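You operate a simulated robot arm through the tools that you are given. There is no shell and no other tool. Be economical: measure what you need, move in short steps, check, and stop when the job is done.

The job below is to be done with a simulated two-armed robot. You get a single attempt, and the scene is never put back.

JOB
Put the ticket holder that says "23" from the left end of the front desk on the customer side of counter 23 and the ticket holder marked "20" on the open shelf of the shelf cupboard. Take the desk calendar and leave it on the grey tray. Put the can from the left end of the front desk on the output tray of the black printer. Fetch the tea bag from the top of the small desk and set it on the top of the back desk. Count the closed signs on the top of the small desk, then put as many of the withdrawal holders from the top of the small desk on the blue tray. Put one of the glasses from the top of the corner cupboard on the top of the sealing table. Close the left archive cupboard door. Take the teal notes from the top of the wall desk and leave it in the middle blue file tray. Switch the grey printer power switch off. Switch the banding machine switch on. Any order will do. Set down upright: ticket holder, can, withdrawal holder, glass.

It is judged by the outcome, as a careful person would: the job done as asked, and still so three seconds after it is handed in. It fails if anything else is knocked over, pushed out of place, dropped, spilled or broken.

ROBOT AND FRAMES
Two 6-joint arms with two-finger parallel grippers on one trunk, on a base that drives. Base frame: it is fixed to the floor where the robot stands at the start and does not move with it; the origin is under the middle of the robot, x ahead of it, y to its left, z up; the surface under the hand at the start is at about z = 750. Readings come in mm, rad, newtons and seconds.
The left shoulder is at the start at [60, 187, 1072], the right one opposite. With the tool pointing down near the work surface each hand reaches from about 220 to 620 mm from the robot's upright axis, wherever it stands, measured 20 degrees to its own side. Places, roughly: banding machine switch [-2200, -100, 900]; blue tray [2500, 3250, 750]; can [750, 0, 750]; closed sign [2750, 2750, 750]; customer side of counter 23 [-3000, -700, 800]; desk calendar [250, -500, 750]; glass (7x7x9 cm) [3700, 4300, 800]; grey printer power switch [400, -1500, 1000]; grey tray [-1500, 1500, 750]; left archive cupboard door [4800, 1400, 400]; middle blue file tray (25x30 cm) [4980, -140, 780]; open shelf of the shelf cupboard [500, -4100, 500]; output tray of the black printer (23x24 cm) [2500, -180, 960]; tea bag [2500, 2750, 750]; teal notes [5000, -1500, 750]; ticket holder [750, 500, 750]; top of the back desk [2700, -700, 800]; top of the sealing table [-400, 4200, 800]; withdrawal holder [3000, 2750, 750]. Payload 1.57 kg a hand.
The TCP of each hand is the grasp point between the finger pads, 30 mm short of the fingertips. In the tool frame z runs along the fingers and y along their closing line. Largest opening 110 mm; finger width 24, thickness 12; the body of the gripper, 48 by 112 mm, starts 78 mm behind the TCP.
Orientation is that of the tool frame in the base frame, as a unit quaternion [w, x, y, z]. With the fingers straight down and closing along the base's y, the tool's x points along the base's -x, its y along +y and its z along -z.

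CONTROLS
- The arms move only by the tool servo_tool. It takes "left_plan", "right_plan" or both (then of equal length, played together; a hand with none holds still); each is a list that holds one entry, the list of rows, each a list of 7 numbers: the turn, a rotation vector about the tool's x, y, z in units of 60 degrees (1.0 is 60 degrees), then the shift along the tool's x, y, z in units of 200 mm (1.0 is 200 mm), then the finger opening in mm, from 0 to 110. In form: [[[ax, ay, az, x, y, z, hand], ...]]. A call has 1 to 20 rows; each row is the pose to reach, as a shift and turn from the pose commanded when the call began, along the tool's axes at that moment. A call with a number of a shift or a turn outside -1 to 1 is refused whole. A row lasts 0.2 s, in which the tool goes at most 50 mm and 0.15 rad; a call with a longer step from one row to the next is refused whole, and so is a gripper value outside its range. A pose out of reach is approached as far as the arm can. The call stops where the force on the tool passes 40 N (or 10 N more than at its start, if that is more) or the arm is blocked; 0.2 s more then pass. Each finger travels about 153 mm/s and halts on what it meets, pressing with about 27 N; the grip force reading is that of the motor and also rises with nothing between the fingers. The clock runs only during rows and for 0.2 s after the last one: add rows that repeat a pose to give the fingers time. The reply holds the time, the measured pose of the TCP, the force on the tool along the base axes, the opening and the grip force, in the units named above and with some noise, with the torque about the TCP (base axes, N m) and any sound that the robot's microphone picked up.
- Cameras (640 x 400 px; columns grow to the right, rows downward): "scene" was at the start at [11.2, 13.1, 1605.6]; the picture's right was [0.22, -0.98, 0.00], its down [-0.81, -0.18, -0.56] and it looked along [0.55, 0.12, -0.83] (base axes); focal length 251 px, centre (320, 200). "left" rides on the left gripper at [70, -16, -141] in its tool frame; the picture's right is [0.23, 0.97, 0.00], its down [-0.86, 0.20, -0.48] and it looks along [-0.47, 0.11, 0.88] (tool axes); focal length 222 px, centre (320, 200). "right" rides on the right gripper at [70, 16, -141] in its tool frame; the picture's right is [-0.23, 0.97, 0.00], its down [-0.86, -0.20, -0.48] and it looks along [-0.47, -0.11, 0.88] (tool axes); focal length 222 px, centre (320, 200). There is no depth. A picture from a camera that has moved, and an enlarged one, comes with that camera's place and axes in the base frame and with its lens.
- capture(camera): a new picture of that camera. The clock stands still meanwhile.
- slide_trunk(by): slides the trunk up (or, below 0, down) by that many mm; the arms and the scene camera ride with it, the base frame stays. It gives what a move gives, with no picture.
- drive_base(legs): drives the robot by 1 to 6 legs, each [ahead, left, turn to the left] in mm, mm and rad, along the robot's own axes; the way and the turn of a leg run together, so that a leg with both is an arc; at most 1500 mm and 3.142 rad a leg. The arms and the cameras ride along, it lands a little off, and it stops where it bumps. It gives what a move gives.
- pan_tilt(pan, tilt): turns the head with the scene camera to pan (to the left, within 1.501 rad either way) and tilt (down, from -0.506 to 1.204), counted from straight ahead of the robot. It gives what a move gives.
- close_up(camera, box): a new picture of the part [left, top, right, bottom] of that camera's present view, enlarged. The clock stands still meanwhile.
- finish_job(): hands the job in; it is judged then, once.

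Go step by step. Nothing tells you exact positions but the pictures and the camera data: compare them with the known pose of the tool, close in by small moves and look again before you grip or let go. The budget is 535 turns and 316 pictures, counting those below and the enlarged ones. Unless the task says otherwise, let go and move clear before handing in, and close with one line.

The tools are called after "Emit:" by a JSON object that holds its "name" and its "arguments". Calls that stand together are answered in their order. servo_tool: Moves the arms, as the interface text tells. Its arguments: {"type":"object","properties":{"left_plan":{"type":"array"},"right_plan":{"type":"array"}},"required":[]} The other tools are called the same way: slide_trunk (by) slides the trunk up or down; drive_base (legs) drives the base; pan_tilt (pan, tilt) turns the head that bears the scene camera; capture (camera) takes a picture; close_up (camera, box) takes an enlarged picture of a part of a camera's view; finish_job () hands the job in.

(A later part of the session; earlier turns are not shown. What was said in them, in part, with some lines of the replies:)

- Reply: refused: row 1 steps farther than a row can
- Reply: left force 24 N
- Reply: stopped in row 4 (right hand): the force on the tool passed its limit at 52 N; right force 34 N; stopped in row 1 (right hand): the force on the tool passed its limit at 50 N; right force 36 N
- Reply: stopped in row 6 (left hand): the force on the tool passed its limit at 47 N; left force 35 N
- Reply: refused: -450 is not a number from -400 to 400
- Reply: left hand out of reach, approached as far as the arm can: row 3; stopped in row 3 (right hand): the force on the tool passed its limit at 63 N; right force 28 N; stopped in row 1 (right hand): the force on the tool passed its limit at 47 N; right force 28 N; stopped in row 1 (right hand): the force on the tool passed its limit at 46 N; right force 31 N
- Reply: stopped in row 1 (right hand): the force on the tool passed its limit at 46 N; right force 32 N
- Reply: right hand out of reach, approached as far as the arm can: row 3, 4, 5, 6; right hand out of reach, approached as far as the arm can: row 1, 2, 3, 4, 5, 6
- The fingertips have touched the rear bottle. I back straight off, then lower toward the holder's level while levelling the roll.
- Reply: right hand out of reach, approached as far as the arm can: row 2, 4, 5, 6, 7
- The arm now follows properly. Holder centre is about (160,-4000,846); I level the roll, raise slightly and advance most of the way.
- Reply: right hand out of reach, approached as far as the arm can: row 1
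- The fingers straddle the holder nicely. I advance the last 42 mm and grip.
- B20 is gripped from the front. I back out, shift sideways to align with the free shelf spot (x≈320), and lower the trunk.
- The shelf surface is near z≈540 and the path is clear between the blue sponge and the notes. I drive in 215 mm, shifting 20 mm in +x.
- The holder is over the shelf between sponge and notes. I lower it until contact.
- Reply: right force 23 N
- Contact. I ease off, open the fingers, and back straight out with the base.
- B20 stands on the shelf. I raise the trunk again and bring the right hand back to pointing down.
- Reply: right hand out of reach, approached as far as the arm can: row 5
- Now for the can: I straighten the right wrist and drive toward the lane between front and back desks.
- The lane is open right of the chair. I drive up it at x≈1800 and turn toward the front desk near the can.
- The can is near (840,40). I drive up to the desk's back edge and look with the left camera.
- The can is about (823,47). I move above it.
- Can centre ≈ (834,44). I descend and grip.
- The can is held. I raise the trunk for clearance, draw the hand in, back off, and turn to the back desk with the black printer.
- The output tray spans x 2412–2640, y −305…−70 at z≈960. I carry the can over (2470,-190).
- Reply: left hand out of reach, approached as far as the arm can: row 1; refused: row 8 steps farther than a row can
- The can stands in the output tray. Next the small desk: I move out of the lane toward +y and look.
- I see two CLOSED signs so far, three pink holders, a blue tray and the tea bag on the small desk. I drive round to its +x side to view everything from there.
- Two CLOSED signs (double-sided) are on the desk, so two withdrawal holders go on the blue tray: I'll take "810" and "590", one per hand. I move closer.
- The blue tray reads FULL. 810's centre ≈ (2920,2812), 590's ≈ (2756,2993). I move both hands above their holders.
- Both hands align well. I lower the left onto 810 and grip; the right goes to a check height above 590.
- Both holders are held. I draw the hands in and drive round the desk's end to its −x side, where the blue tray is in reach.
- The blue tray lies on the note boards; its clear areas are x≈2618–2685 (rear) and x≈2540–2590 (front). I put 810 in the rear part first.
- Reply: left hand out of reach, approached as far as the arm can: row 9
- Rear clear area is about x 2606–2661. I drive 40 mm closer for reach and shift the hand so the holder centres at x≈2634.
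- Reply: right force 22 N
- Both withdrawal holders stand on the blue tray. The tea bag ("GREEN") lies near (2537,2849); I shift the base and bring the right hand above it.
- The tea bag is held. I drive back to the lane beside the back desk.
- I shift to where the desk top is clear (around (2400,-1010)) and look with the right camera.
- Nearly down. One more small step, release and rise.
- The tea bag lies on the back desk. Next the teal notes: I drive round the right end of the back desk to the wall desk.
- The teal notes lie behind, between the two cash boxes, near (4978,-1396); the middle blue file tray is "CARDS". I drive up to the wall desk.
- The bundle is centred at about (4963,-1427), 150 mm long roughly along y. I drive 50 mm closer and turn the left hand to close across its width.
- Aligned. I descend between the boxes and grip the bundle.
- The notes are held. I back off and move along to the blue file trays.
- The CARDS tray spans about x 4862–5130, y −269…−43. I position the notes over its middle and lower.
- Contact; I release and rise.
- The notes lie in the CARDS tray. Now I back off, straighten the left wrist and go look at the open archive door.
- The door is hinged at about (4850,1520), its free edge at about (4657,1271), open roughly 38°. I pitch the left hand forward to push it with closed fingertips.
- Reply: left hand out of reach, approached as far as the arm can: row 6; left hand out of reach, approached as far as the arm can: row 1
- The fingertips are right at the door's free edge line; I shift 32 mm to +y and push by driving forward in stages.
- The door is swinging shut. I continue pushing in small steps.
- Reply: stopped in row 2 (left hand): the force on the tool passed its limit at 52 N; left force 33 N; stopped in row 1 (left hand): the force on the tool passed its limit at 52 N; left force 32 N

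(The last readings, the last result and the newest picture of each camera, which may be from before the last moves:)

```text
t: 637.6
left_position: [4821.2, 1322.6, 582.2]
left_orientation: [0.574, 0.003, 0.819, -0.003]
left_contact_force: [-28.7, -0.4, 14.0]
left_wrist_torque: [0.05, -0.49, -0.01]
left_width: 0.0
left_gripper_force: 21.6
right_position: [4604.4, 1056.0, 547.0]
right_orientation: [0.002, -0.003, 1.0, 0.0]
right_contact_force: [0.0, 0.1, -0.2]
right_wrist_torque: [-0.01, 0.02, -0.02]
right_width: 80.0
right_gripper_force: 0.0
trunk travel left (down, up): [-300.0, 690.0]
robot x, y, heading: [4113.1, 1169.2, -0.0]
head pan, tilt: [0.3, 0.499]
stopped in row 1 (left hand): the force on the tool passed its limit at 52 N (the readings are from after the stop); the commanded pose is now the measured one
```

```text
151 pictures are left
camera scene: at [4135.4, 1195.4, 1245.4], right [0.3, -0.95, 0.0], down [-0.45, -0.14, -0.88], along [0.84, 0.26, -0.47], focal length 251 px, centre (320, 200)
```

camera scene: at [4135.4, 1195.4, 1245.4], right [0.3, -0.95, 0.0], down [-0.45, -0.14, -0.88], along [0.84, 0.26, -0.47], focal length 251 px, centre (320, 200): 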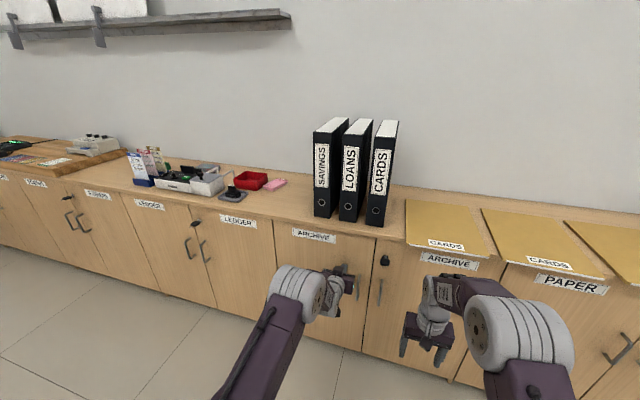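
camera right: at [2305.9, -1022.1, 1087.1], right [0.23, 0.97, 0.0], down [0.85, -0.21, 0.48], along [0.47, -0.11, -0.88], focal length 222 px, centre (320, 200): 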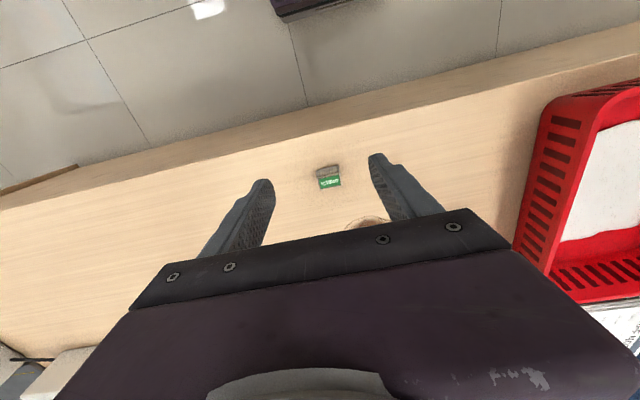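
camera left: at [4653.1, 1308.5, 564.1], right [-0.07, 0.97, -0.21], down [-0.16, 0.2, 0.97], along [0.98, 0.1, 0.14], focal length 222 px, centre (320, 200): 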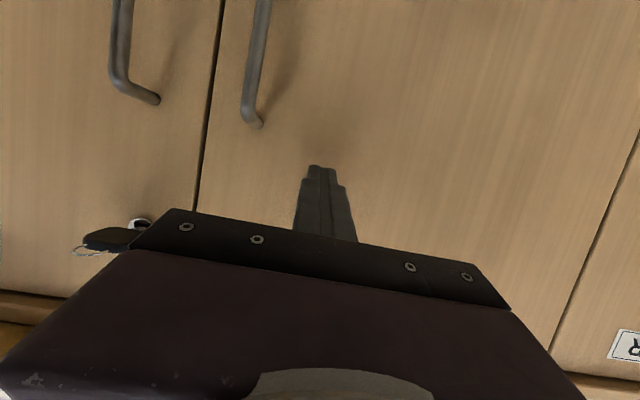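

The door is flush. I back off and check it stays shut, then restore the arm.

Emit:
{"name": "drive_base", "arguments": {"legs": [[-300, 0, 0]]}}

Emit:
{"name": "slide_trunk", "arguments": {"by": 400}}

Emit:
{"name": "servo_tool", "arguments": {"left_plan": [[[0, 0.1, 0, 0, 0, -0.07, 20], [0, 0.2, 0, 0, 0, -0.14, 50], [0, 0.3, 0, 0, 0, -0.21, 80], [0, 0.4, 0, 0, 0, -0.28, 100], [0, 0.5, 0, 0, 0, -0.35, 100], [0, 0.6, 0, 0, 0, -0.42, 100]]]}}

Emit:
{"name": "servo_tool", "arguments": {"left_plan": [[[0, 0.1, 0, 0.06, 0, -0.04, 100], [0, 0.2, 0, 0.12, 0, -0.08, 100], [0, 0.3, 0, 0.18, 0, -0.12, 100], [0, 0.4, 0, 0.24, 0, -0.16, 100], [0, 0.5, 0, 0.3, 0, -0.2, 100], [0, 0.572, 0, 0.35, 0, -0.24, 100]]]}}

Emit:
{"name": "pan_tilt", "arguments": {"pan": 0.3, "tilt": 0.6}}

Emit:
{"name": "capture", "arguments": {"camera": "scene"}}

```text
t: 639.7
left_position: [4520.6, 1325.5, 578.1]
left_orientation: [0.571, -0.001, 0.821, 0.0]
left_contact_force: [-0.1, 0.7, 0.3]
left_wrist_torque: [0.01, 0.03, 0.01]
left_width: 0.0
left_gripper_force: 21.5
right_position: [4307.3, 1057.7, 544.0]
right_orientation: [0.0, -0.006, 1.0, 0.0]
right_contact_force: [-0.6, -0.2, -0.6]
right_wrist_torque: [0.0, -0.02, 0.0]
right_width: 80.3
right_gripper_force: 0.1
trunk travel left (down, up): [-300.0, 690.0]
robot x, y, heading: [3812.7, 1168.5, 0.009]
head pan, tilt: [0.3, 0.499]
```

```text
t: 643.5
left_position: [4521.2, 1324.6, 976.5]
left_orientation: [0.571, 0.001, 0.821, -0.002]
left_contact_force: [0.0, 0.1, 1.1]
left_wrist_torque: [-0.01, -0.04, -0.03]
left_width: 0.0
left_gripper_force: 21.6
right_position: [4307.7, 1057.7, 943.7]
right_orientation: [-0.001, -0.005, 1.0, 0.0]
right_contact_force: [-0.5, 0.0, 0.1]
right_wrist_torque: [-0.01, 0.02, 0.0]
right_width: 80.1
right_gripper_force: 0.1
trunk travel left (down, up): [-700.0, 290.0]
robot x, y, heading: [3812.7, 1168.6, 0.011]
head pan, tilt: [0.3, 0.499]
```

```text
t: 644.9
left_position: [4464.0, 1307.2, 1008.6]
left_orientation: [0.363, 0.015, 0.931, -0.036]
left_contact_force: [-0.4, -0.5, -0.1]
left_wrist_torque: [-0.01, -0.03, -0.01]
left_width: 100.1
left_gripper_force: 0.1
left hand out of reach, approached as far as the arm can: row 5, 6
right_position: [4308.4, 1056.7, 945.2]
right_orientation: [-0.001, -0.004, 1.0, 0.0]
right_contact_force: [0.3, 1.3, 0.3]
right_wrist_torque: [-0.01, 0.01, 0.0]
right_width: 79.9
right_gripper_force: 0.2
trunk travel left (down, up): [-700.0, 290.0]
robot x, y, heading: [3811.9, 1170.7, 0.014]
head pan, tilt: [0.3, 0.499]
```

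```text
t: 646.3
left_position: [4356.1, 1325.0, 1008.2]
left_orientation: [-0.008, 0.002, 1.0, -0.001]
left_contact_force: [-0.2, -0.3, 0.8]
left_wrist_torque: [0.0, 0.01, 0.0]
left_width: 99.9
left_gripper_force: 0.1
left hand out of reach, approached as far as the arm can: row 1
right_position: [4308.0, 1058.2, 945.7]
right_orientation: [-0.001, -0.005, 1.0, 0.0]
right_contact_force: [0.0, 0.2, 0.3]
right_wrist_torque: [-0.01, 0.02, 0.04]
right_width: 79.8
right_gripper_force: 0.0
trunk travel left (down, up): [-700.0, 290.0]
robot x, y, heading: [3812.8, 1166.9, 0.009]
head pan, tilt: [0.3, 0.499]
```

```text
t: 647.0
left_position: [4357.1, 1325.2, 1009.1]
left_orientation: [-0.005, 0.002, 1.0, -0.001]
left_contact_force: [0.2, 0.7, 0.5]
left_wrist_torque: [0.0, -0.01, 0.0]
left_width: 100.0
left_gripper_force: 0.2
right_position: [4308.0, 1057.3, 944.7]
right_orientation: [0.0, -0.006, 1.0, 0.0]
right_contact_force: [0.7, -0.4, -0.4]
right_wrist_torque: [-0.01, -0.03, 0.0]
right_width: 79.8
right_gripper_force: 0.0
trunk travel left (down, up): [-700.0, 290.0]
robot x, y, heading: [3813.7, 1170.0, 0.008]
head pan, tilt: [0.3, 0.6]
```

```text
150 pictures are left
camera scene: at [3838.2, 1193.4, 1636.1], right [0.3, -0.95, 0.0], down [-0.54, -0.17, -0.83], along [0.79, 0.25, -0.56], focal length 251 px, centre (320, 200)
```

scene: 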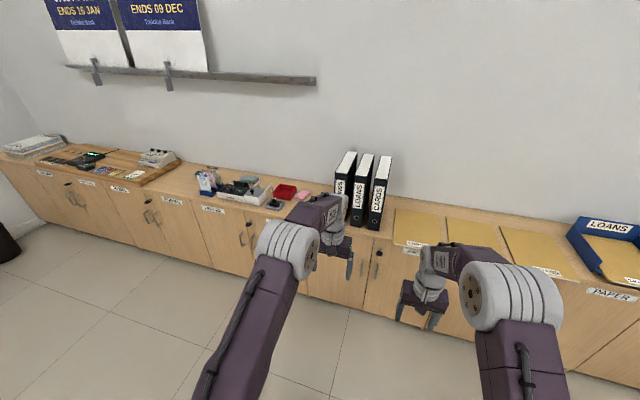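

The archive door is shut. Last object: a glass on the corner cupboard. I drive there.

Emit:
{"name": "drive_base", "arguments": {"legs": [[-150, 0, 0], [0, 1500, 0], [0, 600, 0], [0, 0, 1.56]]}}

Emit:
{"name": "pan_tilt", "arguments": {"pan": 0.0, "tilt": 0.6}}

Emit:
{"name": "capture", "arguments": {"camera": "scene"}}

```text
t: 662.0
left_position: [3428.5, 3807.2, 1008.9]
left_orientation: [-0.003, -0.699, 0.715, -0.005]
left_contact_force: [0.1, 0.5, 0.8]
left_wrist_torque: [0.01, -0.01, 0.01]
left_width: 100.0
left_gripper_force: 0.0
right_position: [3694.9, 3750.9, 945.4]
right_orientation: [-0.001, -0.703, 0.711, -0.001]
right_contact_force: [0.0, 0.6, 0.5]
right_wrist_torque: [0.03, -0.02, 0.0]
right_width: 79.8
right_gripper_force: 0.1
trunk travel left (down, up): [-700.0, 290.0]
robot x, y, heading: [3575.0, 3262.2, 1.566]
head pan, tilt: [0.3, 0.6]
```

```text
t: 662.8
left_position: [3429.3, 3806.3, 1009.0]
left_orientation: [-0.004, -0.699, 0.715, -0.005]
left_contact_force: [-0.3, 1.2, 0.3]
left_wrist_torque: [0.0, 0.01, -0.04]
left_width: 100.0
left_gripper_force: 0.1
right_position: [3695.7, 3751.5, 943.8]
right_orientation: [0.0, -0.704, 0.71, 0.0]
right_contact_force: [0.9, -0.1, 0.1]
right_wrist_torque: [-0.03, 0.02, 0.03]
right_width: 80.3
right_gripper_force: 0.0
trunk travel left (down, up): [-700.0, 290.0]
robot x, y, heading: [3577.6, 3258.1, 1.557]
head pan, tilt: [0.0, 0.6]
```

```text
149 pictures are left
camera scene: at [3576.8, 3285.3, 1636.0], right [1.0, -0.01, 0.0], down [0.0, -0.56, -0.82], along [0.01, 0.82, -0.57], focal length 251 px, centre (320, 200)
```

scene: 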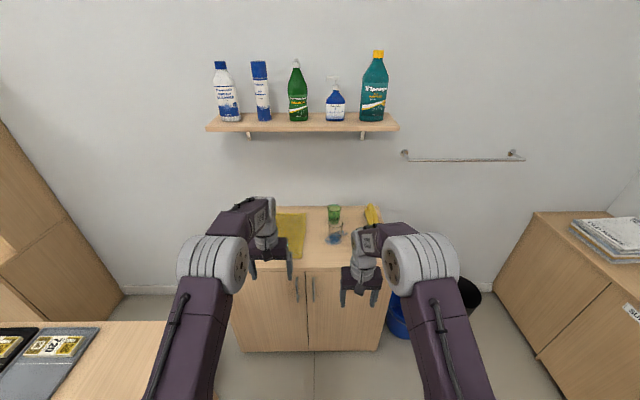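

Emit:
{"name": "close_up", "arguments": {"camera": "scene", "box": [230, 190, 420, 310]}}

```text
3.33 times, centred on (325, 250) of scene
camera zoom: at [3576.8, 3285.3, 1636.0], right [1.0, -0.01, 0.0], down [0.0, -0.56, -0.82], along [0.01, 0.82, -0.57], focal length 837 px, centre (303, 33)
```

zoom: 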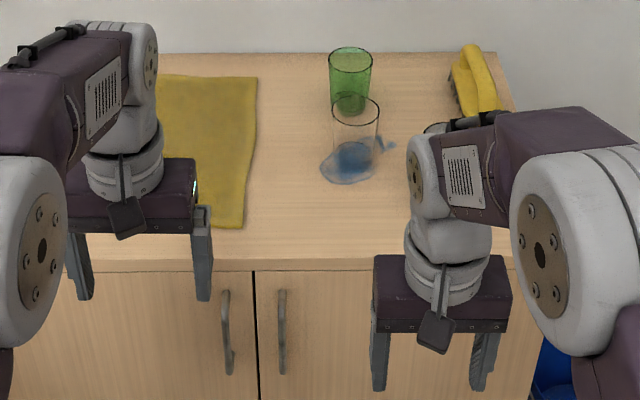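

Emit:
{"name": "servo_tool", "arguments": {"right_plan": [[[0, 0, 0, 0.2, 0, -0.1, 80], [0, 0, 0, 0.4, 0, -0.2, 80], [0, 0, 0, 0.6, 0, -0.3, 80]]]}}

Emit:
{"name": "drive_base", "arguments": {"legs": [[330, 0, 0]]}}

Emit:
{"name": "capture", "arguments": {"camera": "left"}}

Emit:
{"name": "pan_tilt", "arguments": {"pan": 0.0, "tilt": 0.8}}

Emit:
{"name": "close_up", "arguments": {"camera": "scene", "box": [230, 120, 430, 250]}}

```text
t: 663.6
left_position: [3429.0, 3805.2, 1009.0]
left_orientation: [-0.003, -0.7, 0.714, -0.005]
left_contact_force: [0.0, -0.3, 0.2]
left_wrist_torque: [-0.01, 0.01, -0.02]
left_width: 99.9
left_gripper_force: 0.1
right_position: [3695.4, 3631.6, 1007.0]
right_orientation: [-0.001, -0.704, 0.71, 0.001]
right_contact_force: [-0.6, -0.9, -0.2]
right_wrist_torque: [0.04, 0.01, 0.0]
right_width: 79.8
right_gripper_force: 0.0
trunk travel left (down, up): [-700.0, 290.0]
robot x, y, heading: [3573.4, 3260.5, 1.561]
head pan, tilt: [0.0, 0.6]
```

```text
t: 665.8
left_position: [3436.5, 4136.6, 1009.5]
left_orientation: [-0.003, -0.698, 0.716, -0.003]
left_contact_force: [0.4, 0.3, -0.3]
left_wrist_torque: [-0.02, 0.02, -0.01]
left_width: 99.9
left_gripper_force: 0.0
right_position: [3701.3, 3962.9, 1006.5]
right_orientation: [0.0, -0.702, 0.712, 0.0]
right_contact_force: [0.1, -0.3, 0.6]
right_wrist_torque: [0.02, 0.02, -0.02]
right_width: 80.2
right_gripper_force: 0.0
trunk travel left (down, up): [-700.0, 290.0]
robot x, y, heading: [3578.9, 3591.0, 1.554]
head pan, tilt: [0.0, 0.6]
```

```text
147 pictures are left
camera left: at [3449.2, 4067.7, 1151.4], right [-0.98, -0.2, 0.0], down [-0.18, 0.87, 0.47], along [-0.1, 0.46, -0.88], focal length 222 px, centre (320, 200)
```

left: 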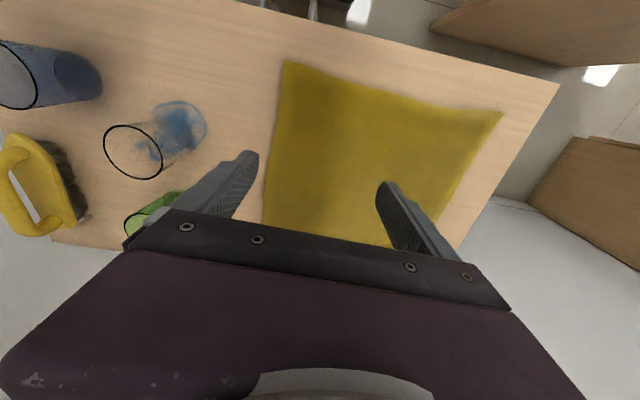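

```text
t: 666.5
left_position: [3435.4, 4137.3, 1008.5]
left_orientation: [-0.003, -0.698, 0.716, -0.005]
left_contact_force: [-0.1, 0.4, 0.1]
left_wrist_torque: [-0.02, -0.01, -0.01]
left_width: 100.3
left_gripper_force: 0.0
right_position: [3701.8, 3964.3, 1003.7]
right_orientation: [-0.001, -0.702, 0.712, 0.0]
right_contact_force: [0.4, 0.5, 0.2]
right_wrist_torque: [-0.03, 0.04, -0.02]
right_width: 79.9
right_gripper_force: 0.0
trunk travel left (down, up): [-700.0, 290.0]
robot x, y, heading: [3583.1, 3583.0, 1.556]
head pan, tilt: [0.0, 0.799]
```

```text
3.08 times, centred on (330, 185) of scene
camera zoom: at [3580.8, 3608.2, 1619.2], right [1.0, -0.01, 0.0], down [-0.01, -0.72, -0.7], along [0.01, 0.7, -0.72], focal length 772 px, centre (289, 246)
```

zoom: 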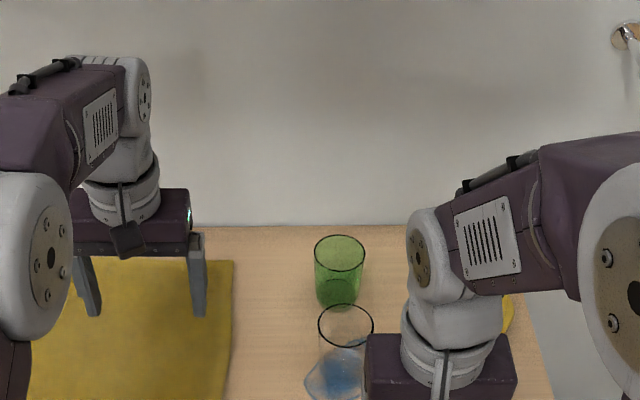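

Three glasses: green, clear (in a blue puddle), and a blue one nearer the front at about (3765,4125). I look at the blue one with the right camera.

Emit:
{"name": "capture", "arguments": {"camera": "right"}}

```text
145 pictures are left
camera right: at [3682.9, 3894.0, 1147.7], right [-0.97, 0.24, 0.0], down [0.21, 0.85, 0.48], along [0.12, 0.46, -0.88], focal length 222 px, centre (320, 200)
```

right: 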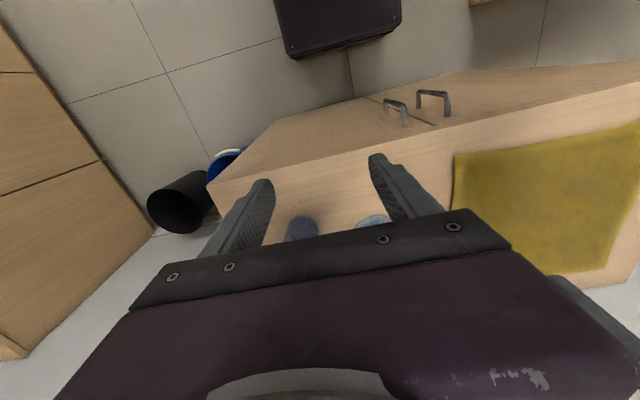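

Emit:
{"name": "servo_tool", "arguments": {"right_plan": [[[0, 0, 0, -0.2, -0.1, 0, 100], [0, 0, 0, -0.4, -0.2, 0, 100], [0, 0, 0, -0.58, -0.32, 0, 100]]]}}

Emit:
{"name": "capture", "arguments": {"camera": "right"}}

```text
t: 667.3
left_position: [3436.3, 4137.9, 1009.1]
left_orientation: [-0.004, -0.698, 0.716, -0.004]
left_contact_force: [0.3, 0.4, 0.0]
left_wrist_torque: [0.0, -0.01, -0.02]
left_width: 100.0
left_gripper_force: 0.1
right_position: [3764.1, 4079.5, 1005.0]
right_orientation: [-0.001, -0.702, 0.712, 0.0]
right_contact_force: [0.5, 0.1, -0.4]
right_wrist_torque: [-0.01, 0.01, -0.05]
right_width: 100.1
right_gripper_force: 0.1
trunk travel left (down, up): [-700.0, 290.0]
robot x, y, heading: [3577.5, 3592.9, 1.555]
head pan, tilt: [0.0, 0.799]
```

```text
144 pictures are left
camera right: at [3746.6, 4009.5, 1147.0], right [-0.97, 0.24, 0.0], down [0.21, 0.85, 0.48], along [0.11, 0.46, -0.88], focal length 222 px, centre (320, 200)
```

right: 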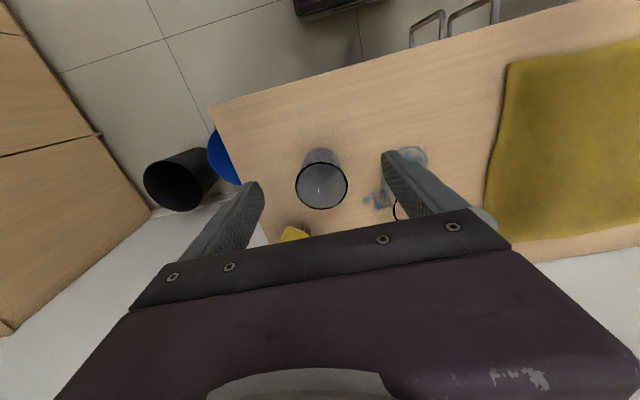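

The blue glass is empty, centred at (3771,4121). I align above it, descend and grip gently.

Emit:
{"name": "servo_tool", "arguments": {"right_plan": [[[0, 0, 0, -0.207, -0.035, 0, 92], [0, 0, 0, -0.207, -0.035, 0.2, 92], [0, 0, 0, -0.207, -0.035, 0.4, 92]]]}}

Emit:
{"name": "capture", "arguments": {"camera": "right"}}

```text
t: 668.1
left_position: [3435.5, 4136.4, 1009.6]
left_orientation: [-0.005, -0.698, 0.716, -0.004]
left_contact_force: [0.2, 1.0, -1.0]
left_wrist_torque: [-0.01, 0.0, 0.01]
left_width: 100.0
left_gripper_force: 0.1
right_position: [3772.8, 4119.1, 924.2]
right_orientation: [-0.001, -0.702, 0.712, -0.001]
right_contact_force: [-0.2, 0.2, -0.6]
right_wrist_torque: [-0.05, 0.01, 0.03]
right_width: 92.2
right_gripper_force: 0.1
trunk travel left (down, up): [-700.0, 290.0]
robot x, y, heading: [3575.2, 3589.1, 1.561]
head pan, tilt: [0.0, 0.799]
```

```text
143 pictures are left
camera right: at [3754.1, 4049.0, 1065.9], right [-0.97, 0.24, 0.0], down [0.21, 0.85, 0.48], along [0.12, 0.46, -0.88], focal length 222 px, centre (320, 200)
```

right: 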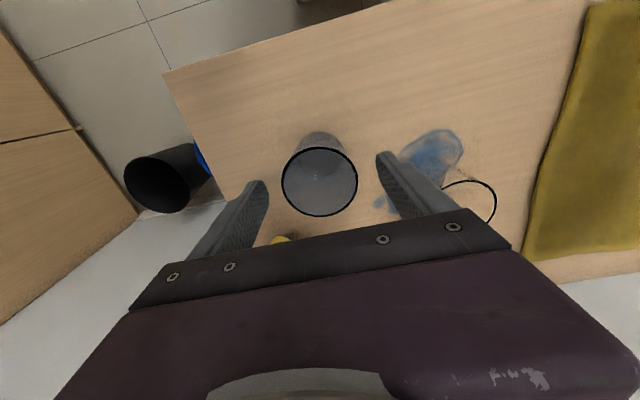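

Emit:
{"name": "servo_tool", "arguments": {"right_plan": [[[0, 0, 0, -0.01, 0, 0.2, 92], [0, 0, 0, -0.01, 0, 0.39, 92], [0, 0, 0, -0.01, 0, 0.39, 75], [0, 0, 0, -0.01, 0, 0.39, 60], [0, 0, 0, -0.01, 0, 0.39, 60]]]}}

Emit:
{"name": "servo_tool", "arguments": {"right_plan": [[[0, 0, 0, 0, 0, -0.1, 60], [0, 0, 0, 0, 0, -0.3, 60], [0, 0, 0, 0, 0, -0.5, 60], [0, 0, 0, 0, 0, -0.7, 60], [0, 0, 0, 0, 0, -0.9, 60]]]}}

Emit:
{"name": "capture", "arguments": {"camera": "right"}}

```text
t: 669.3
left_position: [3435.9, 4136.7, 1009.3]
left_orientation: [-0.004, -0.699, 0.715, -0.005]
left_contact_force: [0.0, -0.2, 0.0]
left_wrist_torque: [-0.01, -0.02, -0.02]
left_width: 99.8
left_gripper_force: 0.0
right_position: [3775.7, 4118.9, 848.6]
right_orientation: [-0.001, -0.702, 0.712, -0.001]
right_contact_force: [1.2, -0.2, 0.2]
right_wrist_torque: [0.0, 0.01, -0.03]
right_width: 65.2
right_gripper_force: 26.6
trunk travel left (down, up): [-700.0, 290.0]
robot x, y, heading: [3579.2, 3588.7, 1.555]
head pan, tilt: [0.0, 0.799]
```

```text
t: 670.5
left_position: [3437.5, 4136.8, 1009.5]
left_orientation: [-0.003, -0.698, 0.716, -0.004]
left_contact_force: [-0.3, -0.2, -0.3]
left_wrist_torque: [0.01, 0.01, -0.03]
left_width: 99.9
left_gripper_force: 0.0
right_position: [3775.0, 4123.0, 1028.6]
right_orientation: [0.0, -0.702, 0.712, 0.0]
right_contact_force: [-0.1, -1.0, -1.8]
right_wrist_torque: [-0.03, -0.03, 0.0]
right_width: 65.3
right_gripper_force: 27.2
trunk travel left (down, up): [-700.0, 290.0]
robot x, y, heading: [3577.6, 3591.7, 1.552]
head pan, tilt: [0.0, 0.799]
```

```text
142 pictures are left
camera right: at [3756.9, 4053.4, 1170.3], right [-0.97, 0.24, 0.0], down [0.21, 0.85, 0.48], along [0.12, 0.46, -0.88], focal length 222 px, centre (320, 200)
```

right: 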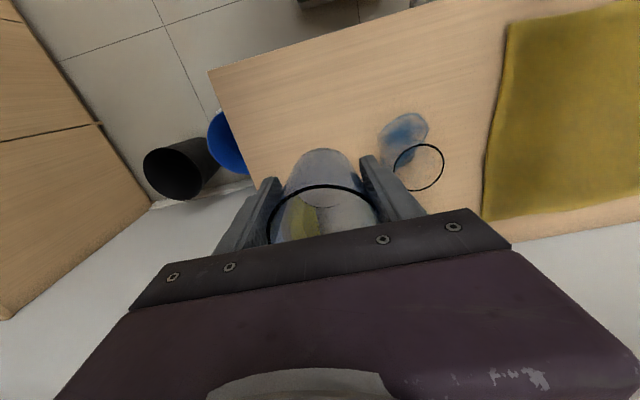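

The glass is held upright. I draw it in and drive round the small desk toward the sealing table.

Emit:
{"name": "servo_tool", "arguments": {"right_plan": [[[0, 0, 0, 0.15, 0, 0, 60], [0, 0, 0, 0.3, 0, 0, 60], [0, 0, 0, 0.45, 0, 0, 60], [0, 0, 0, 0.6, 0, 0, 60], [0, 0, 0, 0.75, 0, 0, 60]]]}}

Emit:
{"name": "drive_base", "arguments": {"legs": [[-1500, 0, 0], [-450, 0, 0], [0, 1500, 0]]}}

```text
t: 671.7
left_position: [3436.5, 4136.8, 1009.2]
left_orientation: [-0.003, -0.698, 0.716, -0.004]
left_contact_force: [0.8, -0.5, -0.1]
left_wrist_torque: [-0.01, 0.04, 0.0]
left_width: 99.9
left_gripper_force: 0.1
right_position: [3775.2, 3967.8, 1029.7]
right_orientation: [0.0, -0.703, 0.712, 0.0]
right_contact_force: [-0.7, -0.6, -1.9]
right_wrist_torque: [0.0, 0.02, 0.01]
right_width: 65.0
right_gripper_force: 26.7
trunk travel left (down, up): [-700.0, 290.0]
robot x, y, heading: [3581.2, 3593.5, 1.557]
head pan, tilt: [0.0, 0.799]
```

```text
t: 688.1
left_position: [1971.1, 2193.8, 1008.9]
left_orientation: [-0.004, -0.707, 0.708, -0.005]
left_contact_force: [1.1, 0.1, 0.5]
left_wrist_torque: [0.01, -0.02, 0.03]
left_width: 100.3
left_gripper_force: 0.0
right_position: [2313.4, 2034.9, 1029.0]
right_orientation: [0.001, 0.712, -0.703, 0.001]
right_contact_force: [0.0, 0.1, -1.0]
right_wrist_torque: [-0.04, 0.05, 0.03]
right_width: 65.4
right_gripper_force: 27.0
trunk travel left (down, up): [-700.0, 290.0]
robot x, y, heading: [2129.6, 1651.8, 1.582]
head pan, tilt: [0.0, 0.799]
```

Emit:
{"name": "drive_base", "arguments": {"legs": [[0, 1500, -0.012], [0, 950, 0]]}}

Emit:
{"name": "pan_tilt", "arguments": {"pan": 0.2, "tilt": 0.4}}

Emit:
{"name": "capture", "arguments": {"camera": "scene"}}

```text
t: 700.2
left_position: [-488.9, 2175.0, 1008.0]
left_orientation: [-0.004, -0.7, 0.714, -0.005]
left_contact_force: [1.0, -0.1, 0.8]
left_wrist_torque: [-0.01, -0.02, 0.04]
left_width: 100.0
left_gripper_force: 0.0
right_position: [-149.5, 2008.9, 1029.0]
right_orientation: [-0.001, -0.704, 0.71, -0.001]
right_contact_force: [-0.2, 0.9, -0.9]
right_wrist_torque: [-0.03, 0.0, 0.02]
right_width: 65.2
right_gripper_force: 26.6
trunk travel left (down, up): [-700.0, 290.0]
robot x, y, heading: [-342.9, 1628.1, 1.56]
head pan, tilt: [0.0, 0.799]
```

```text
t: 701.1
left_position: [-488.6, 2173.1, 1008.2]
left_orientation: [-0.004, -0.7, 0.715, -0.005]
left_contact_force: [-0.8, -0.3, -0.3]
left_wrist_torque: [0.01, -0.04, -0.02]
left_width: 100.1
left_gripper_force: 0.0
right_position: [-149.3, 2009.1, 1028.2]
right_orientation: [-0.001, -0.705, 0.709, -0.001]
right_contact_force: [0.4, 1.2, -2.4]
right_wrist_torque: [-0.05, 0.03, -0.02]
right_width: 65.3
right_gripper_force: 27.0
trunk travel left (down, up): [-700.0, 290.0]
robot x, y, heading: [-340.7, 1627.7, 1.558]
head pan, tilt: [0.201, 0.4]
```

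```text
141 pictures are left
camera scene: at [-358.8, 1656.3, 1654.2], right [0.98, 0.19, 0.0], down [0.07, -0.38, -0.92], along [-0.18, 0.9, -0.39], focal length 251 px, centre (320, 200)
```

scene: 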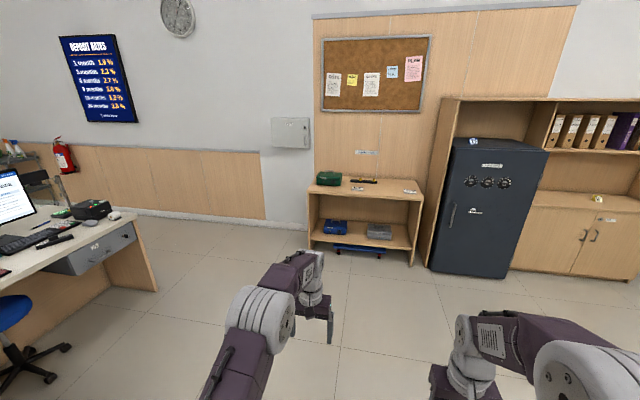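

Emit:
{"name": "drive_base", "arguments": {"legs": [[1300, 0, 0.012]]}}

Emit:
{"name": "pan_tilt", "arguments": {"pan": 0.0, "tilt": 0.6}}

Emit:
{"name": "capture", "arguments": {"camera": "scene"}}

```text
t: 707.5
left_position: [-520.4, 3453.3, 1010.1]
left_orientation: [0.004, 0.712, -0.702, 0.005]
left_contact_force: [0.6, 0.1, -0.5]
left_wrist_torque: [0.01, -0.03, -0.02]
left_width: 100.0
left_gripper_force: 0.1
right_position: [-174.4, 3299.3, 1029.2]
right_orientation: [0.001, 0.717, -0.698, 0.001]
right_contact_force: [0.2, 1.4, -1.8]
right_wrist_torque: [-0.02, -0.02, 0.01]
right_width: 65.3
right_gripper_force: 27.2
trunk travel left (down, up): [-700.0, 290.0]
robot x, y, heading: [-353.2, 2913.1, 1.596]
head pan, tilt: [0.201, 0.4]
```

```text
t: 708.3
left_position: [-521.0, 3454.0, 1008.6]
left_orientation: [0.004, 0.713, -0.701, 0.004]
left_contact_force: [-0.1, 0.0, 0.1]
left_wrist_torque: [-0.02, -0.02, 0.0]
left_width: 99.9
left_gripper_force: 0.2
right_position: [-175.5, 3299.9, 1029.0]
right_orientation: [0.0, 0.717, -0.697, 0.0]
right_contact_force: [-0.3, 0.4, -2.6]
right_wrist_torque: [-0.04, 0.02, -0.02]
right_width: 65.1
right_gripper_force: 26.9
trunk travel left (down, up): [-700.0, 290.0]
robot x, y, heading: [-353.6, 2913.3, 1.603]
head pan, tilt: [0.0, 0.6]
```

```text
140 pictures are left
camera scene: at [-354.4, 2938.1, 1636.1], right [1.0, 0.03, 0.0], down [0.02, -0.56, -0.83], along [-0.02, 0.82, -0.56], focal length 251 px, centre (320, 200)
```

scene: 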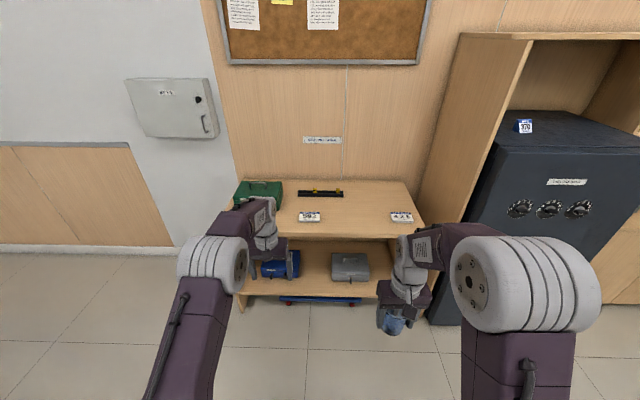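

Emit:
{"name": "close_up", "arguments": {"camera": "scene", "box": [230, 120, 430, 250]}}

Emit:
{"name": "drive_base", "arguments": {"legs": [[0, 0, -0.032], [590, 0, 0]]}}

Emit:
{"name": "capture", "arguments": {"camera": "right"}}

```text
3.08 times, centred on (330, 185) of scene
camera zoom: at [-354.4, 2938.1, 1636.1], right [1.0, 0.03, 0.0], down [0.02, -0.56, -0.83], along [-0.02, 0.82, -0.56], focal length 772 px, centre (289, 246)
```

zoom: 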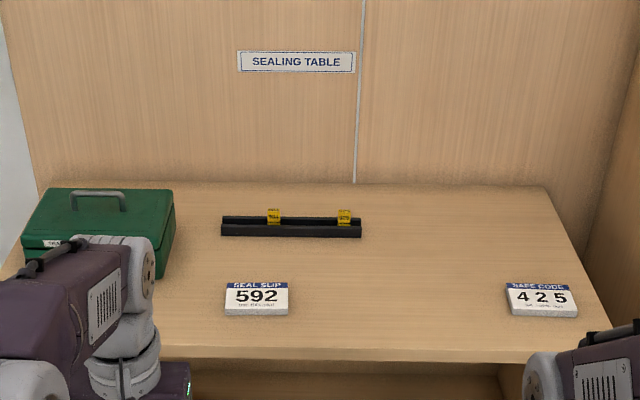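

```text
t: 712.0
left_position: [-508.8, 4048.7, 1009.5]
left_orientation: [-0.003, -0.704, 0.71, -0.005]
left_contact_force: [0.0, -0.2, -0.3]
left_wrist_torque: [0.01, 0.02, 0.02]
left_width: 99.9
left_gripper_force: 0.0
right_position: [-167.2, 3888.4, 1029.1]
right_orientation: [0.001, 0.709, -0.705, 0.001]
right_contact_force: [-1.3, -0.6, -0.9]
right_wrist_torque: [0.01, 0.02, 0.0]
right_width: 65.2
right_gripper_force: 27.0
trunk travel left (down, up): [-700.0, 290.0]
robot x, y, heading: [-352.3, 3503.5, 1.575]
head pan, tilt: [0.0, 0.6]
```

```text
138 pictures are left
camera right: at [-184.6, 3817.6, 1169.8], right [-0.98, 0.22, 0.0], down [0.19, 0.86, 0.48], along [0.11, 0.47, -0.88], focal length 222 px, centre (320, 200)
```

right: 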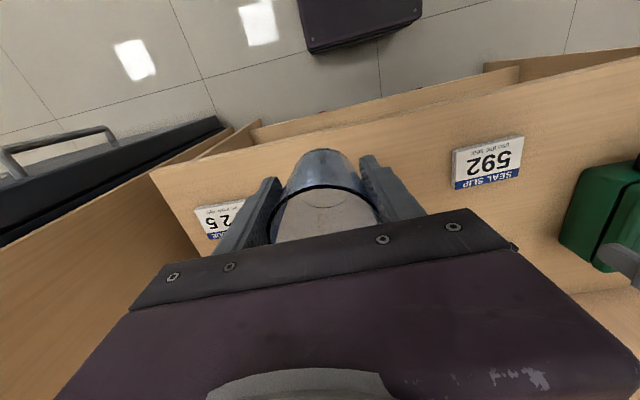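

Emit:
{"name": "servo_tool", "arguments": {"right_plan": [[[0, 0, 0, -0.15, 0.03, 0, 60], [0, 0, 0, -0.3, 0.06, 0, 60], [0, 0, 0, -0.45, 0.09, 0, 60], [0, 0, 0, -0.6, 0.115, 0, 60], [0, 0, 0, -0.66, 0.115, 0.1, 60], [0, 0, 0, -0.66, 0.115, 0.3, 60], [0, 0, 0, -0.66, 0.115, 0.5, 60], [0, 0, 0, -0.66, 0.115, 0.65, 60]]]}}

Emit:
{"name": "capture", "arguments": {"camera": "right"}}

Emit:
{"name": "pan_tilt", "arguments": {"pan": -0.2, "tilt": 0.85}}

Emit:
{"name": "capture", "arguments": {"camera": "scene"}}

```text
t: 713.8
left_position: [-509.9, 4048.8, 1007.5]
left_orientation: [-0.003, -0.704, 0.71, -0.005]
left_contact_force: [0.7, 1.4, 0.0]
left_wrist_torque: [-0.03, 0.01, -0.03]
left_width: 100.1
left_gripper_force: 0.1
right_position: [-189.6, 4018.3, 899.0]
right_orientation: [0.001, 0.71, -0.705, 0.0]
right_contact_force: [-0.4, 0.0, -1.9]
right_wrist_torque: [-0.03, 0.0, 0.01]
right_width: 65.4
right_gripper_force: 27.8
trunk travel left (down, up): [-700.0, 290.0]
robot x, y, heading: [-357.8, 3504.4, 1.578]
head pan, tilt: [0.0, 0.6]
```

```text
137 pictures are left
camera right: at [-207.1, 3947.5, 1039.8], right [-0.98, 0.22, 0.0], down [0.19, 0.86, 0.48], along [0.11, 0.47, -0.88], focal length 222 px, centre (320, 200)
```

right: 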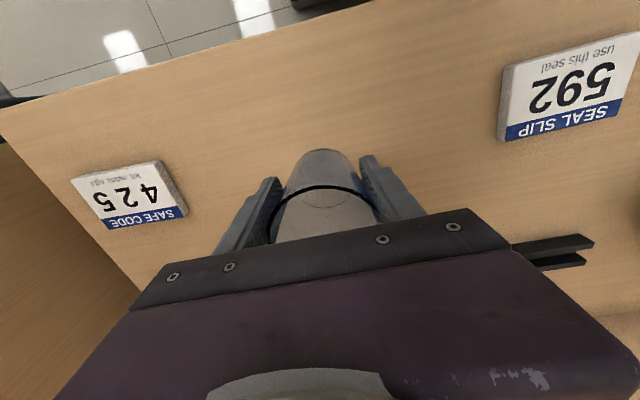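

```text
t: 714.6
left_position: [-508.8, 4048.5, 1009.3]
left_orientation: [-0.004, -0.705, 0.71, -0.005]
left_contact_force: [0.7, -0.1, -1.2]
left_wrist_torque: [0.01, 0.0, 0.0]
left_width: 100.1
left_gripper_force: 0.0
right_position: [-190.7, 4017.3, 899.2]
right_orientation: [0.002, 0.709, -0.705, 0.0]
right_contact_force: [-0.2, -0.2, -1.8]
right_wrist_torque: [0.0, 0.0, 0.02]
right_width: 65.5
right_gripper_force: 26.8
trunk travel left (down, up): [-700.0, 290.0]
robot x, y, heading: [-352.9, 3503.4, 1.574]
head pan, tilt: [-0.201, 0.85]
```

```text
136 pictures are left
camera scene: at [-338.7, 3518.2, 1615.2], right [0.98, -0.19, 0.0], down [-0.15, -0.74, -0.66], along [0.13, 0.65, -0.75], focal length 251 px, centre (320, 200)
```

scene: 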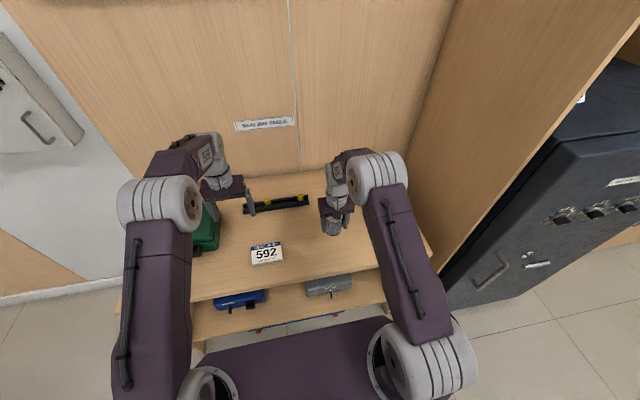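

The spot is clear. I lower the glass gently.

Emit:
{"name": "servo_tool", "arguments": {"right_plan": [[[0, 0, 0, 0, 0, 0.08, 60], [0, 0, 0, 0, 0, 0.16, 60]]]}}

Emit:
{"name": "servo_tool", "arguments": {"right_plan": [[[0, 0, 0, 0, 0, 0.02, 60], [0, 0, 0, 0, 0, 0.03, 60]]]}}

Emit:
{"name": "servo_tool", "arguments": {"right_plan": [[[0, 0, 0, 0, 0, 0.025, 60]]]}}

Emit:
{"name": "servo_tool", "arguments": {"right_plan": [[[0, 0, 0, 0, 0, 0.02, 60]]]}}

```text
t: 715.2
left_position: [-509.3, 4048.5, 1007.9]
left_orientation: [-0.004, -0.705, 0.709, -0.005]
left_contact_force: [-0.4, -0.1, 0.7]
left_wrist_torque: [0.01, 0.03, 0.02]
left_width: 100.1
left_gripper_force: 0.1
right_position: [-190.8, 4018.7, 865.7]
right_orientation: [0.001, 0.709, -0.705, 0.0]
right_contact_force: [-0.6, 0.5, -1.1]
right_wrist_torque: [0.02, -0.05, 0.0]
right_width: 65.4
right_gripper_force: 27.0
trunk travel left (down, up): [-700.0, 290.0]
robot x, y, heading: [-355.8, 3504.4, 1.574]
head pan, tilt: [-0.201, 0.85]
```

```text
t: 715.8
left_position: [-509.9, 4047.9, 1009.2]
left_orientation: [-0.004, -0.705, 0.709, -0.005]
left_contact_force: [-0.3, 0.0, 0.5]
left_wrist_torque: [-0.01, -0.01, -0.02]
left_width: 99.9
left_gripper_force: 0.1
right_position: [-190.3, 4019.5, 861.8]
right_orientation: [0.0, 0.709, -0.705, 0.0]
right_contact_force: [1.1, 0.1, -1.8]
right_wrist_torque: [-0.03, 0.0, 0.01]
right_width: 65.3
right_gripper_force: 27.4
trunk travel left (down, up): [-700.0, 290.0]
robot x, y, heading: [-354.1, 3506.4, 1.577]
head pan, tilt: [-0.201, 0.85]
```

```text
t: 716.2
left_position: [-509.8, 4048.9, 1008.7]
left_orientation: [-0.004, -0.705, 0.709, -0.005]
left_contact_force: [-0.6, -0.3, 0.4]
left_wrist_torque: [-0.01, 0.01, -0.02]
left_width: 99.8
left_gripper_force: 0.1
right_position: [-192.1, 4020.6, 855.5]
right_orientation: [0.001, 0.709, -0.705, 0.0]
right_contact_force: [-0.1, 0.5, -1.7]
right_wrist_torque: [-0.03, 0.01, 0.0]
right_width: 65.3
right_gripper_force: 27.0
trunk travel left (down, up): [-700.0, 290.0]
robot x, y, heading: [-355.6, 3504.9, 1.578]
head pan, tilt: [-0.201, 0.85]
```

```text
t: 716.6
left_position: [-508.9, 4049.3, 1008.2]
left_orientation: [-0.004, -0.705, 0.709, -0.005]
left_contact_force: [0.4, 0.1, 0.3]
left_wrist_torque: [0.01, 0.01, 0.01]
left_width: 100.1
left_gripper_force: 0.0
right_position: [-192.3, 4021.0, 850.9]
right_orientation: [0.001, 0.71, -0.705, 0.001]
right_contact_force: [0.1, -0.2, -1.2]
right_wrist_torque: [-0.04, 0.02, 0.02]
right_width: 65.4
right_gripper_force: 27.3
trunk travel left (down, up): [-700.0, 290.0]
robot x, y, heading: [-356.0, 3505.1, 1.572]
head pan, tilt: [-0.201, 0.85]
```

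Emit:
{"name": "servo_tool", "arguments": {"right_plan": [[[0, 0, 0, 0, 0, 0.02, 60]]]}}

Emit:
{"name": "servo_tool", "arguments": {"right_plan": [[[0, 0, 0, 0, 0, 0.02, 60]]]}}

Emit:
{"name": "servo_tool", "arguments": {"right_plan": [[[0, 0, 0, 0, 0, 0.02, 60]]]}}

Emit:
{"name": "servo_tool", "arguments": {"right_plan": [[[0, 0, 0, 0, 0, 0.02, 60]]]}}

```text
t: 717.0
left_position: [-509.1, 4048.9, 1008.0]
left_orientation: [-0.004, -0.704, 0.71, -0.005]
left_contact_force: [0.2, 1.2, 0.4]
left_wrist_torque: [0.0, 0.01, -0.03]
left_width: 100.0
left_gripper_force: 0.1
right_position: [-191.7, 4020.0, 846.3]
right_orientation: [0.001, 0.709, -0.705, 0.001]
right_contact_force: [0.0, 1.1, -3.0]
right_wrist_torque: [-0.02, 0.02, 0.01]
right_width: 65.2
right_gripper_force: 27.2
trunk travel left (down, up): [-700.0, 290.0]
robot x, y, heading: [-355.6, 3502.3, 1.576]
head pan, tilt: [-0.201, 0.85]
```

```text
t: 717.4
left_position: [-508.2, 4049.0, 1009.6]
left_orientation: [-0.004, -0.705, 0.709, -0.005]
left_contact_force: [-1.4, -0.5, -0.7]
left_wrist_torque: [-0.03, -0.01, 0.0]
left_width: 100.1
left_gripper_force: 0.0
right_position: [-192.7, 4020.5, 842.7]
right_orientation: [0.001, 0.709, -0.705, 0.001]
right_contact_force: [-0.1, 0.5, -2.5]
right_wrist_torque: [-0.02, 0.0, -0.03]
right_width: 65.5
right_gripper_force: 27.1
trunk travel left (down, up): [-700.0, 290.0]
robot x, y, heading: [-357.6, 3502.1, 1.577]
head pan, tilt: [-0.201, 0.85]
```

```text
t: 717.8
left_position: [-510.0, 4048.9, 1009.1]
left_orientation: [-0.003, -0.705, 0.71, -0.005]
left_contact_force: [-0.1, -0.7, -0.5]
left_wrist_torque: [0.01, -0.03, -0.02]
left_width: 100.1
left_gripper_force: 0.1
right_position: [-192.9, 4020.5, 838.7]
right_orientation: [0.001, 0.709, -0.705, 0.001]
right_contact_force: [0.2, 0.5, -2.4]
right_wrist_torque: [0.0, 0.03, 0.05]
right_width: 65.4
right_gripper_force: 26.8
trunk travel left (down, up): [-700.0, 290.0]
robot x, y, heading: [-354.4, 3501.6, 1.578]
head pan, tilt: [-0.201, 0.85]
```

```text
t: 718.2
left_position: [-509.6, 4048.8, 1009.2]
left_orientation: [-0.004, -0.704, 0.71, -0.005]
left_contact_force: [0.1, 0.1, 0.7]
left_wrist_torque: [-0.03, 0.02, 0.0]
left_width: 100.1
left_gripper_force: 0.0
right_position: [-190.9, 4020.2, 836.1]
right_orientation: [0.001, 0.71, -0.704, 0.001]
right_contact_force: [0.0, 0.0, -1.0]
right_wrist_torque: [-0.02, 0.0, 0.04]
right_width: 65.4
right_gripper_force: 27.3
trunk travel left (down, up): [-700.0, 290.0]
robot x, y, heading: [-355.2, 3502.8, 1.58]
head pan, tilt: [-0.201, 0.85]
```

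Emit:
{"name": "servo_tool", "arguments": {"right_plan": [[[0, 0, 0, 0, 0, 0.02, 60]]]}}

Emit:
{"name": "servo_tool", "arguments": {"right_plan": [[[0, 0, 0, 0, 0, 0.02, 60]]]}}

Emit:
{"name": "servo_tool", "arguments": {"right_plan": [[[0, 0, 0, 0, 0, 0.02, 60]]]}}

Emit:
{"name": "capture", "arguments": {"camera": "right"}}

```text
t: 718.6
left_position: [-509.1, 4048.3, 1008.1]
left_orientation: [-0.004, -0.704, 0.71, -0.005]
left_contact_force: [0.1, 0.9, -0.5]
left_wrist_torque: [0.01, 0.0, 0.01]
left_width: 99.5
left_gripper_force: 0.1
right_position: [-193.6, 4019.6, 831.8]
right_orientation: [0.001, 0.71, -0.704, 0.0]
right_contact_force: [-0.3, 0.2, -3.0]
right_wrist_torque: [-0.01, 0.02, 0.02]
right_width: 65.3
right_gripper_force: 27.1
trunk travel left (down, up): [-700.0, 290.0]
robot x, y, heading: [-356.7, 3504.3, 1.577]
head pan, tilt: [-0.201, 0.85]
```

```text
t: 719.0
left_position: [-508.4, 4048.3, 1009.2]
left_orientation: [-0.004, -0.704, 0.71, -0.005]
left_contact_force: [0.3, -0.2, -0.2]
left_wrist_torque: [0.01, 0.02, 0.02]
left_width: 99.9
left_gripper_force: 0.1
right_position: [-193.4, 4019.1, 828.3]
right_orientation: [0.0, 0.71, -0.705, 0.0]
right_contact_force: [0.3, 0.1, 2.1]
right_wrist_torque: [0.02, -0.1, 0.0]
right_width: 65.3
right_gripper_force: 26.8
trunk travel left (down, up): [-700.0, 290.0]
robot x, y, heading: [-357.4, 3502.1, 1.575]
head pan, tilt: [-0.201, 0.85]
```

```text
t: 719.4
left_position: [-510.3, 4047.1, 1008.8]
left_orientation: [-0.004, -0.704, 0.71, -0.004]
left_contact_force: [-0.3, 0.5, 0.7]
left_wrist_torque: [-0.01, 0.02, -0.04]
left_width: 99.7
left_gripper_force: 0.1
right_position: [-193.7, 4019.1, 825.1]
right_orientation: [-0.001, 0.709, -0.705, -0.001]
right_contact_force: [-1.5, 1.6, 17.8]
right_wrist_torque: [0.12, -0.1, -0.09]
right_width: 65.8
right_gripper_force: 27.2
trunk travel left (down, up): [-700.0, 290.0]
robot x, y, heading: [-354.8, 3504.0, 1.576]
head pan, tilt: [-0.201, 0.85]
```

```text
135 pictures are left
camera right: at [-209.9, 3948.1, 966.4], right [-0.98, 0.22, 0.0], down [0.19, 0.85, 0.48], along [0.11, 0.47, -0.88], focal length 222 px, centre (320, 200)
```

right: 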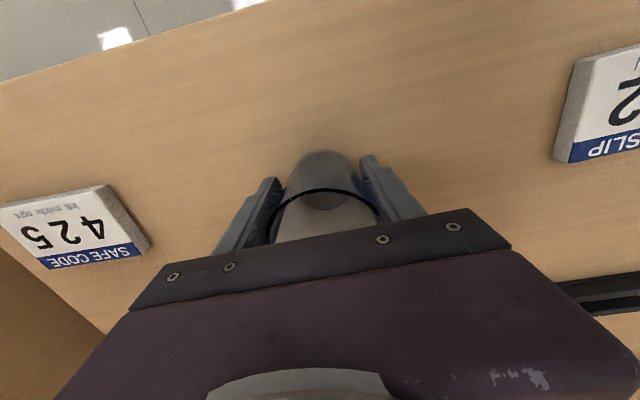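

It rests on the table. I ease off, release and lift straight up.

Emit:
{"name": "servo_tool", "arguments": {"right_plan": [[[0, 0, 0, 0, 0, -0.012, 60], [0, 0, 0, 0, 0, -0.012, 72], [0, 0, 0, 0, 0, -0.012, 90], [0, 0, 0, 0, 0, -0.012, 95], [0, 0, 0, 0, 0, -0.2, 95], [0, 0, 0, 0, 0, -0.4, 95], [0, 0, 0, 0, 0, -0.62, 95], [0, 0, 0, 0, 0, -0.84, 95], [0, 0, 0, 0.2, 0, -0.9, 95], [0, 0, 0, 0.4, 0, -0.9, 95]]]}}

Emit:
{"name": "capture", "arguments": {"camera": "right"}}

```text
t: 721.6
left_position: [-510.5, 4047.8, 1009.6]
left_orientation: [-0.003, -0.705, 0.709, -0.004]
left_contact_force: [0.1, -0.1, 0.1]
left_wrist_torque: [0.01, 0.0, -0.02]
left_width: 100.1
left_gripper_force: 0.0
right_position: [-193.2, 3940.3, 1006.3]
right_orientation: [0.001, 0.71, -0.704, 0.001]
right_contact_force: [0.4, -0.9, -0.1]
right_wrist_torque: [0.0, -0.06, -0.02]
right_width: 95.0
right_gripper_force: 0.1
trunk travel left (down, up): [-700.0, 290.0]
robot x, y, heading: [-353.8, 3503.9, 1.575]
head pan, tilt: [-0.201, 0.85]
```

```text
134 pictures are left
camera right: at [-210.4, 3870.3, 1147.4], right [-0.98, 0.22, 0.0], down [0.19, 0.86, 0.48], along [0.11, 0.47, -0.88], focal length 222 px, centre (320, 200)
```

right: 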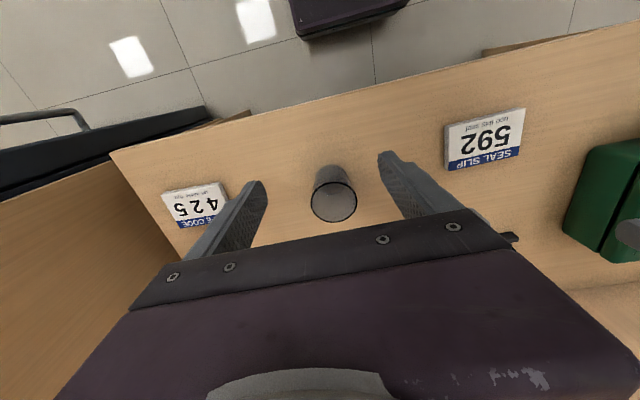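

The glass stands upright. I back away and take a last look across the room at the archive door and small desk.

Emit:
{"name": "drive_base", "arguments": {"legs": [[-600, 0, 0], [0, 0, -1.2]]}}

Emit:
{"name": "pan_tilt", "arguments": {"pan": -0.75, "tilt": 0.25}}

Emit:
{"name": "capture", "arguments": {"camera": "scene"}}

```text
t: 728.0
left_position: [109.4, 3241.8, 1008.8]
left_orientation: [-0.006, -0.166, 0.986, -0.002]
left_contact_force: [0.0, -0.7, -0.5]
left_wrist_torque: [0.0, -0.03, 0.01]
left_width: 99.6
left_gripper_force: 0.1
right_position: [113.0, 2908.1, 1005.6]
right_orientation: [-0.001, -0.173, 0.985, -0.001]
right_contact_force: [-0.4, -0.1, 0.3]
right_wrist_torque: [-0.01, 0.0, -0.01]
right_width: 95.3
right_gripper_force: 0.0
trunk travel left (down, up): [-700.0, 290.0]
robot x, y, heading: [-354.8, 2912.3, 0.344]
head pan, tilt: [-0.201, 0.85]
```

```text
t: 729.0
left_position: [109.2, 3241.2, 1009.1]
left_orientation: [-0.005, -0.166, 0.986, -0.002]
left_contact_force: [0.1, -0.6, 0.2]
left_wrist_torque: [0.0, 0.01, -0.04]
left_width: 100.1
left_gripper_force: 0.0
right_position: [114.2, 2907.0, 1005.3]
right_orientation: [-0.001, -0.172, 0.985, 0.001]
right_contact_force: [1.0, 1.0, -0.1]
right_wrist_torque: [0.03, -0.01, 0.03]
right_width: 94.9
right_gripper_force: 0.1
trunk travel left (down, up): [-700.0, 290.0]
robot x, y, heading: [-355.4, 2913.6, 0.35]
head pan, tilt: [-0.75, 0.25]
```

```text
133 pictures are left
camera scene: at [-322.1, 2855.2, 1668.2], right [-0.39, -0.92, 0.0], down [-0.23, 0.1, -0.97], along [0.89, -0.38, -0.25], focal length 251 px, centre (320, 200)
```

scene: 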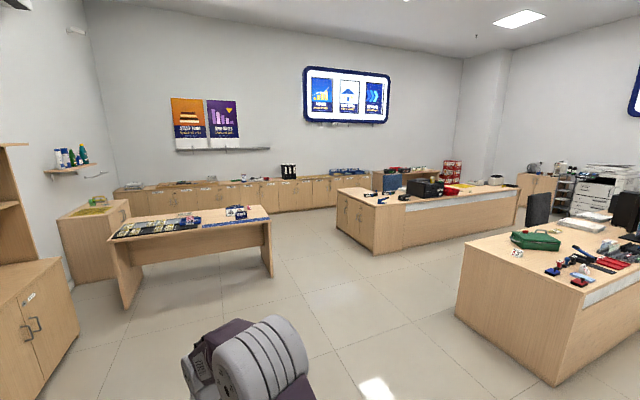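

Emit:
{"name": "close_up", "arguments": {"camera": "scene", "box": [230, 150, 390, 230]}}

Emit:
{"name": "close_up", "arguments": {"camera": "scene", "box": [100, 190, 280, 260]}}

```text
4.00 times, centred on (310, 190) of scene
camera zoom: at [-322.1, 2855.2, 1668.2], right [-0.39, -0.92, 0.0], down [-0.23, 0.1, -0.97], along [0.89, -0.38, -0.25], focal length 1004 px, centre (360, 240)
```

zoom: 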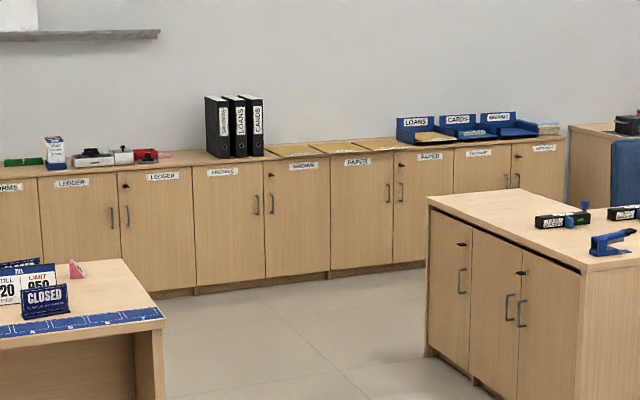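

```text
3.56 times, centred on (190, 225) of scene
camera zoom: at [-322.1, 2855.2, 1668.2], right [-0.39, -0.92, 0.0], down [-0.23, 0.1, -0.97], along [0.89, -0.38, -0.25], focal length 893 px, centre (782, 111)
```

zoom: 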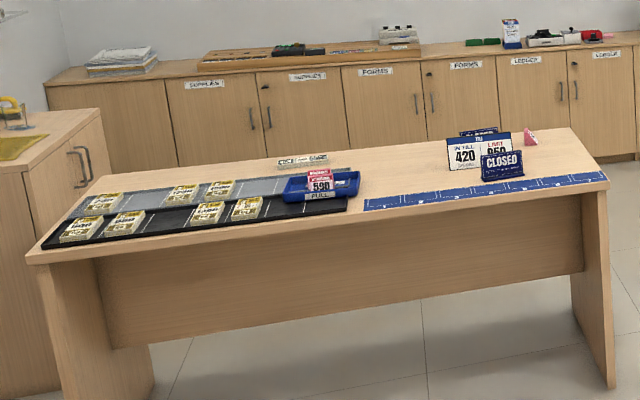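

The archive door is closed, both withdrawal holders stand on the blue tray, and everything else is in place with both hands empty and clear. I hand the job in.

Emit:
{"name": "finish_job", "arguments": {}}

```text
The job is handed in.
```

I finished every part of the job and handed it in, with both hands empty and clear. While regripping the "20" holder, my fingertips briefly touched one of the water bottles on the shelf cupboard; it did not visibly move.
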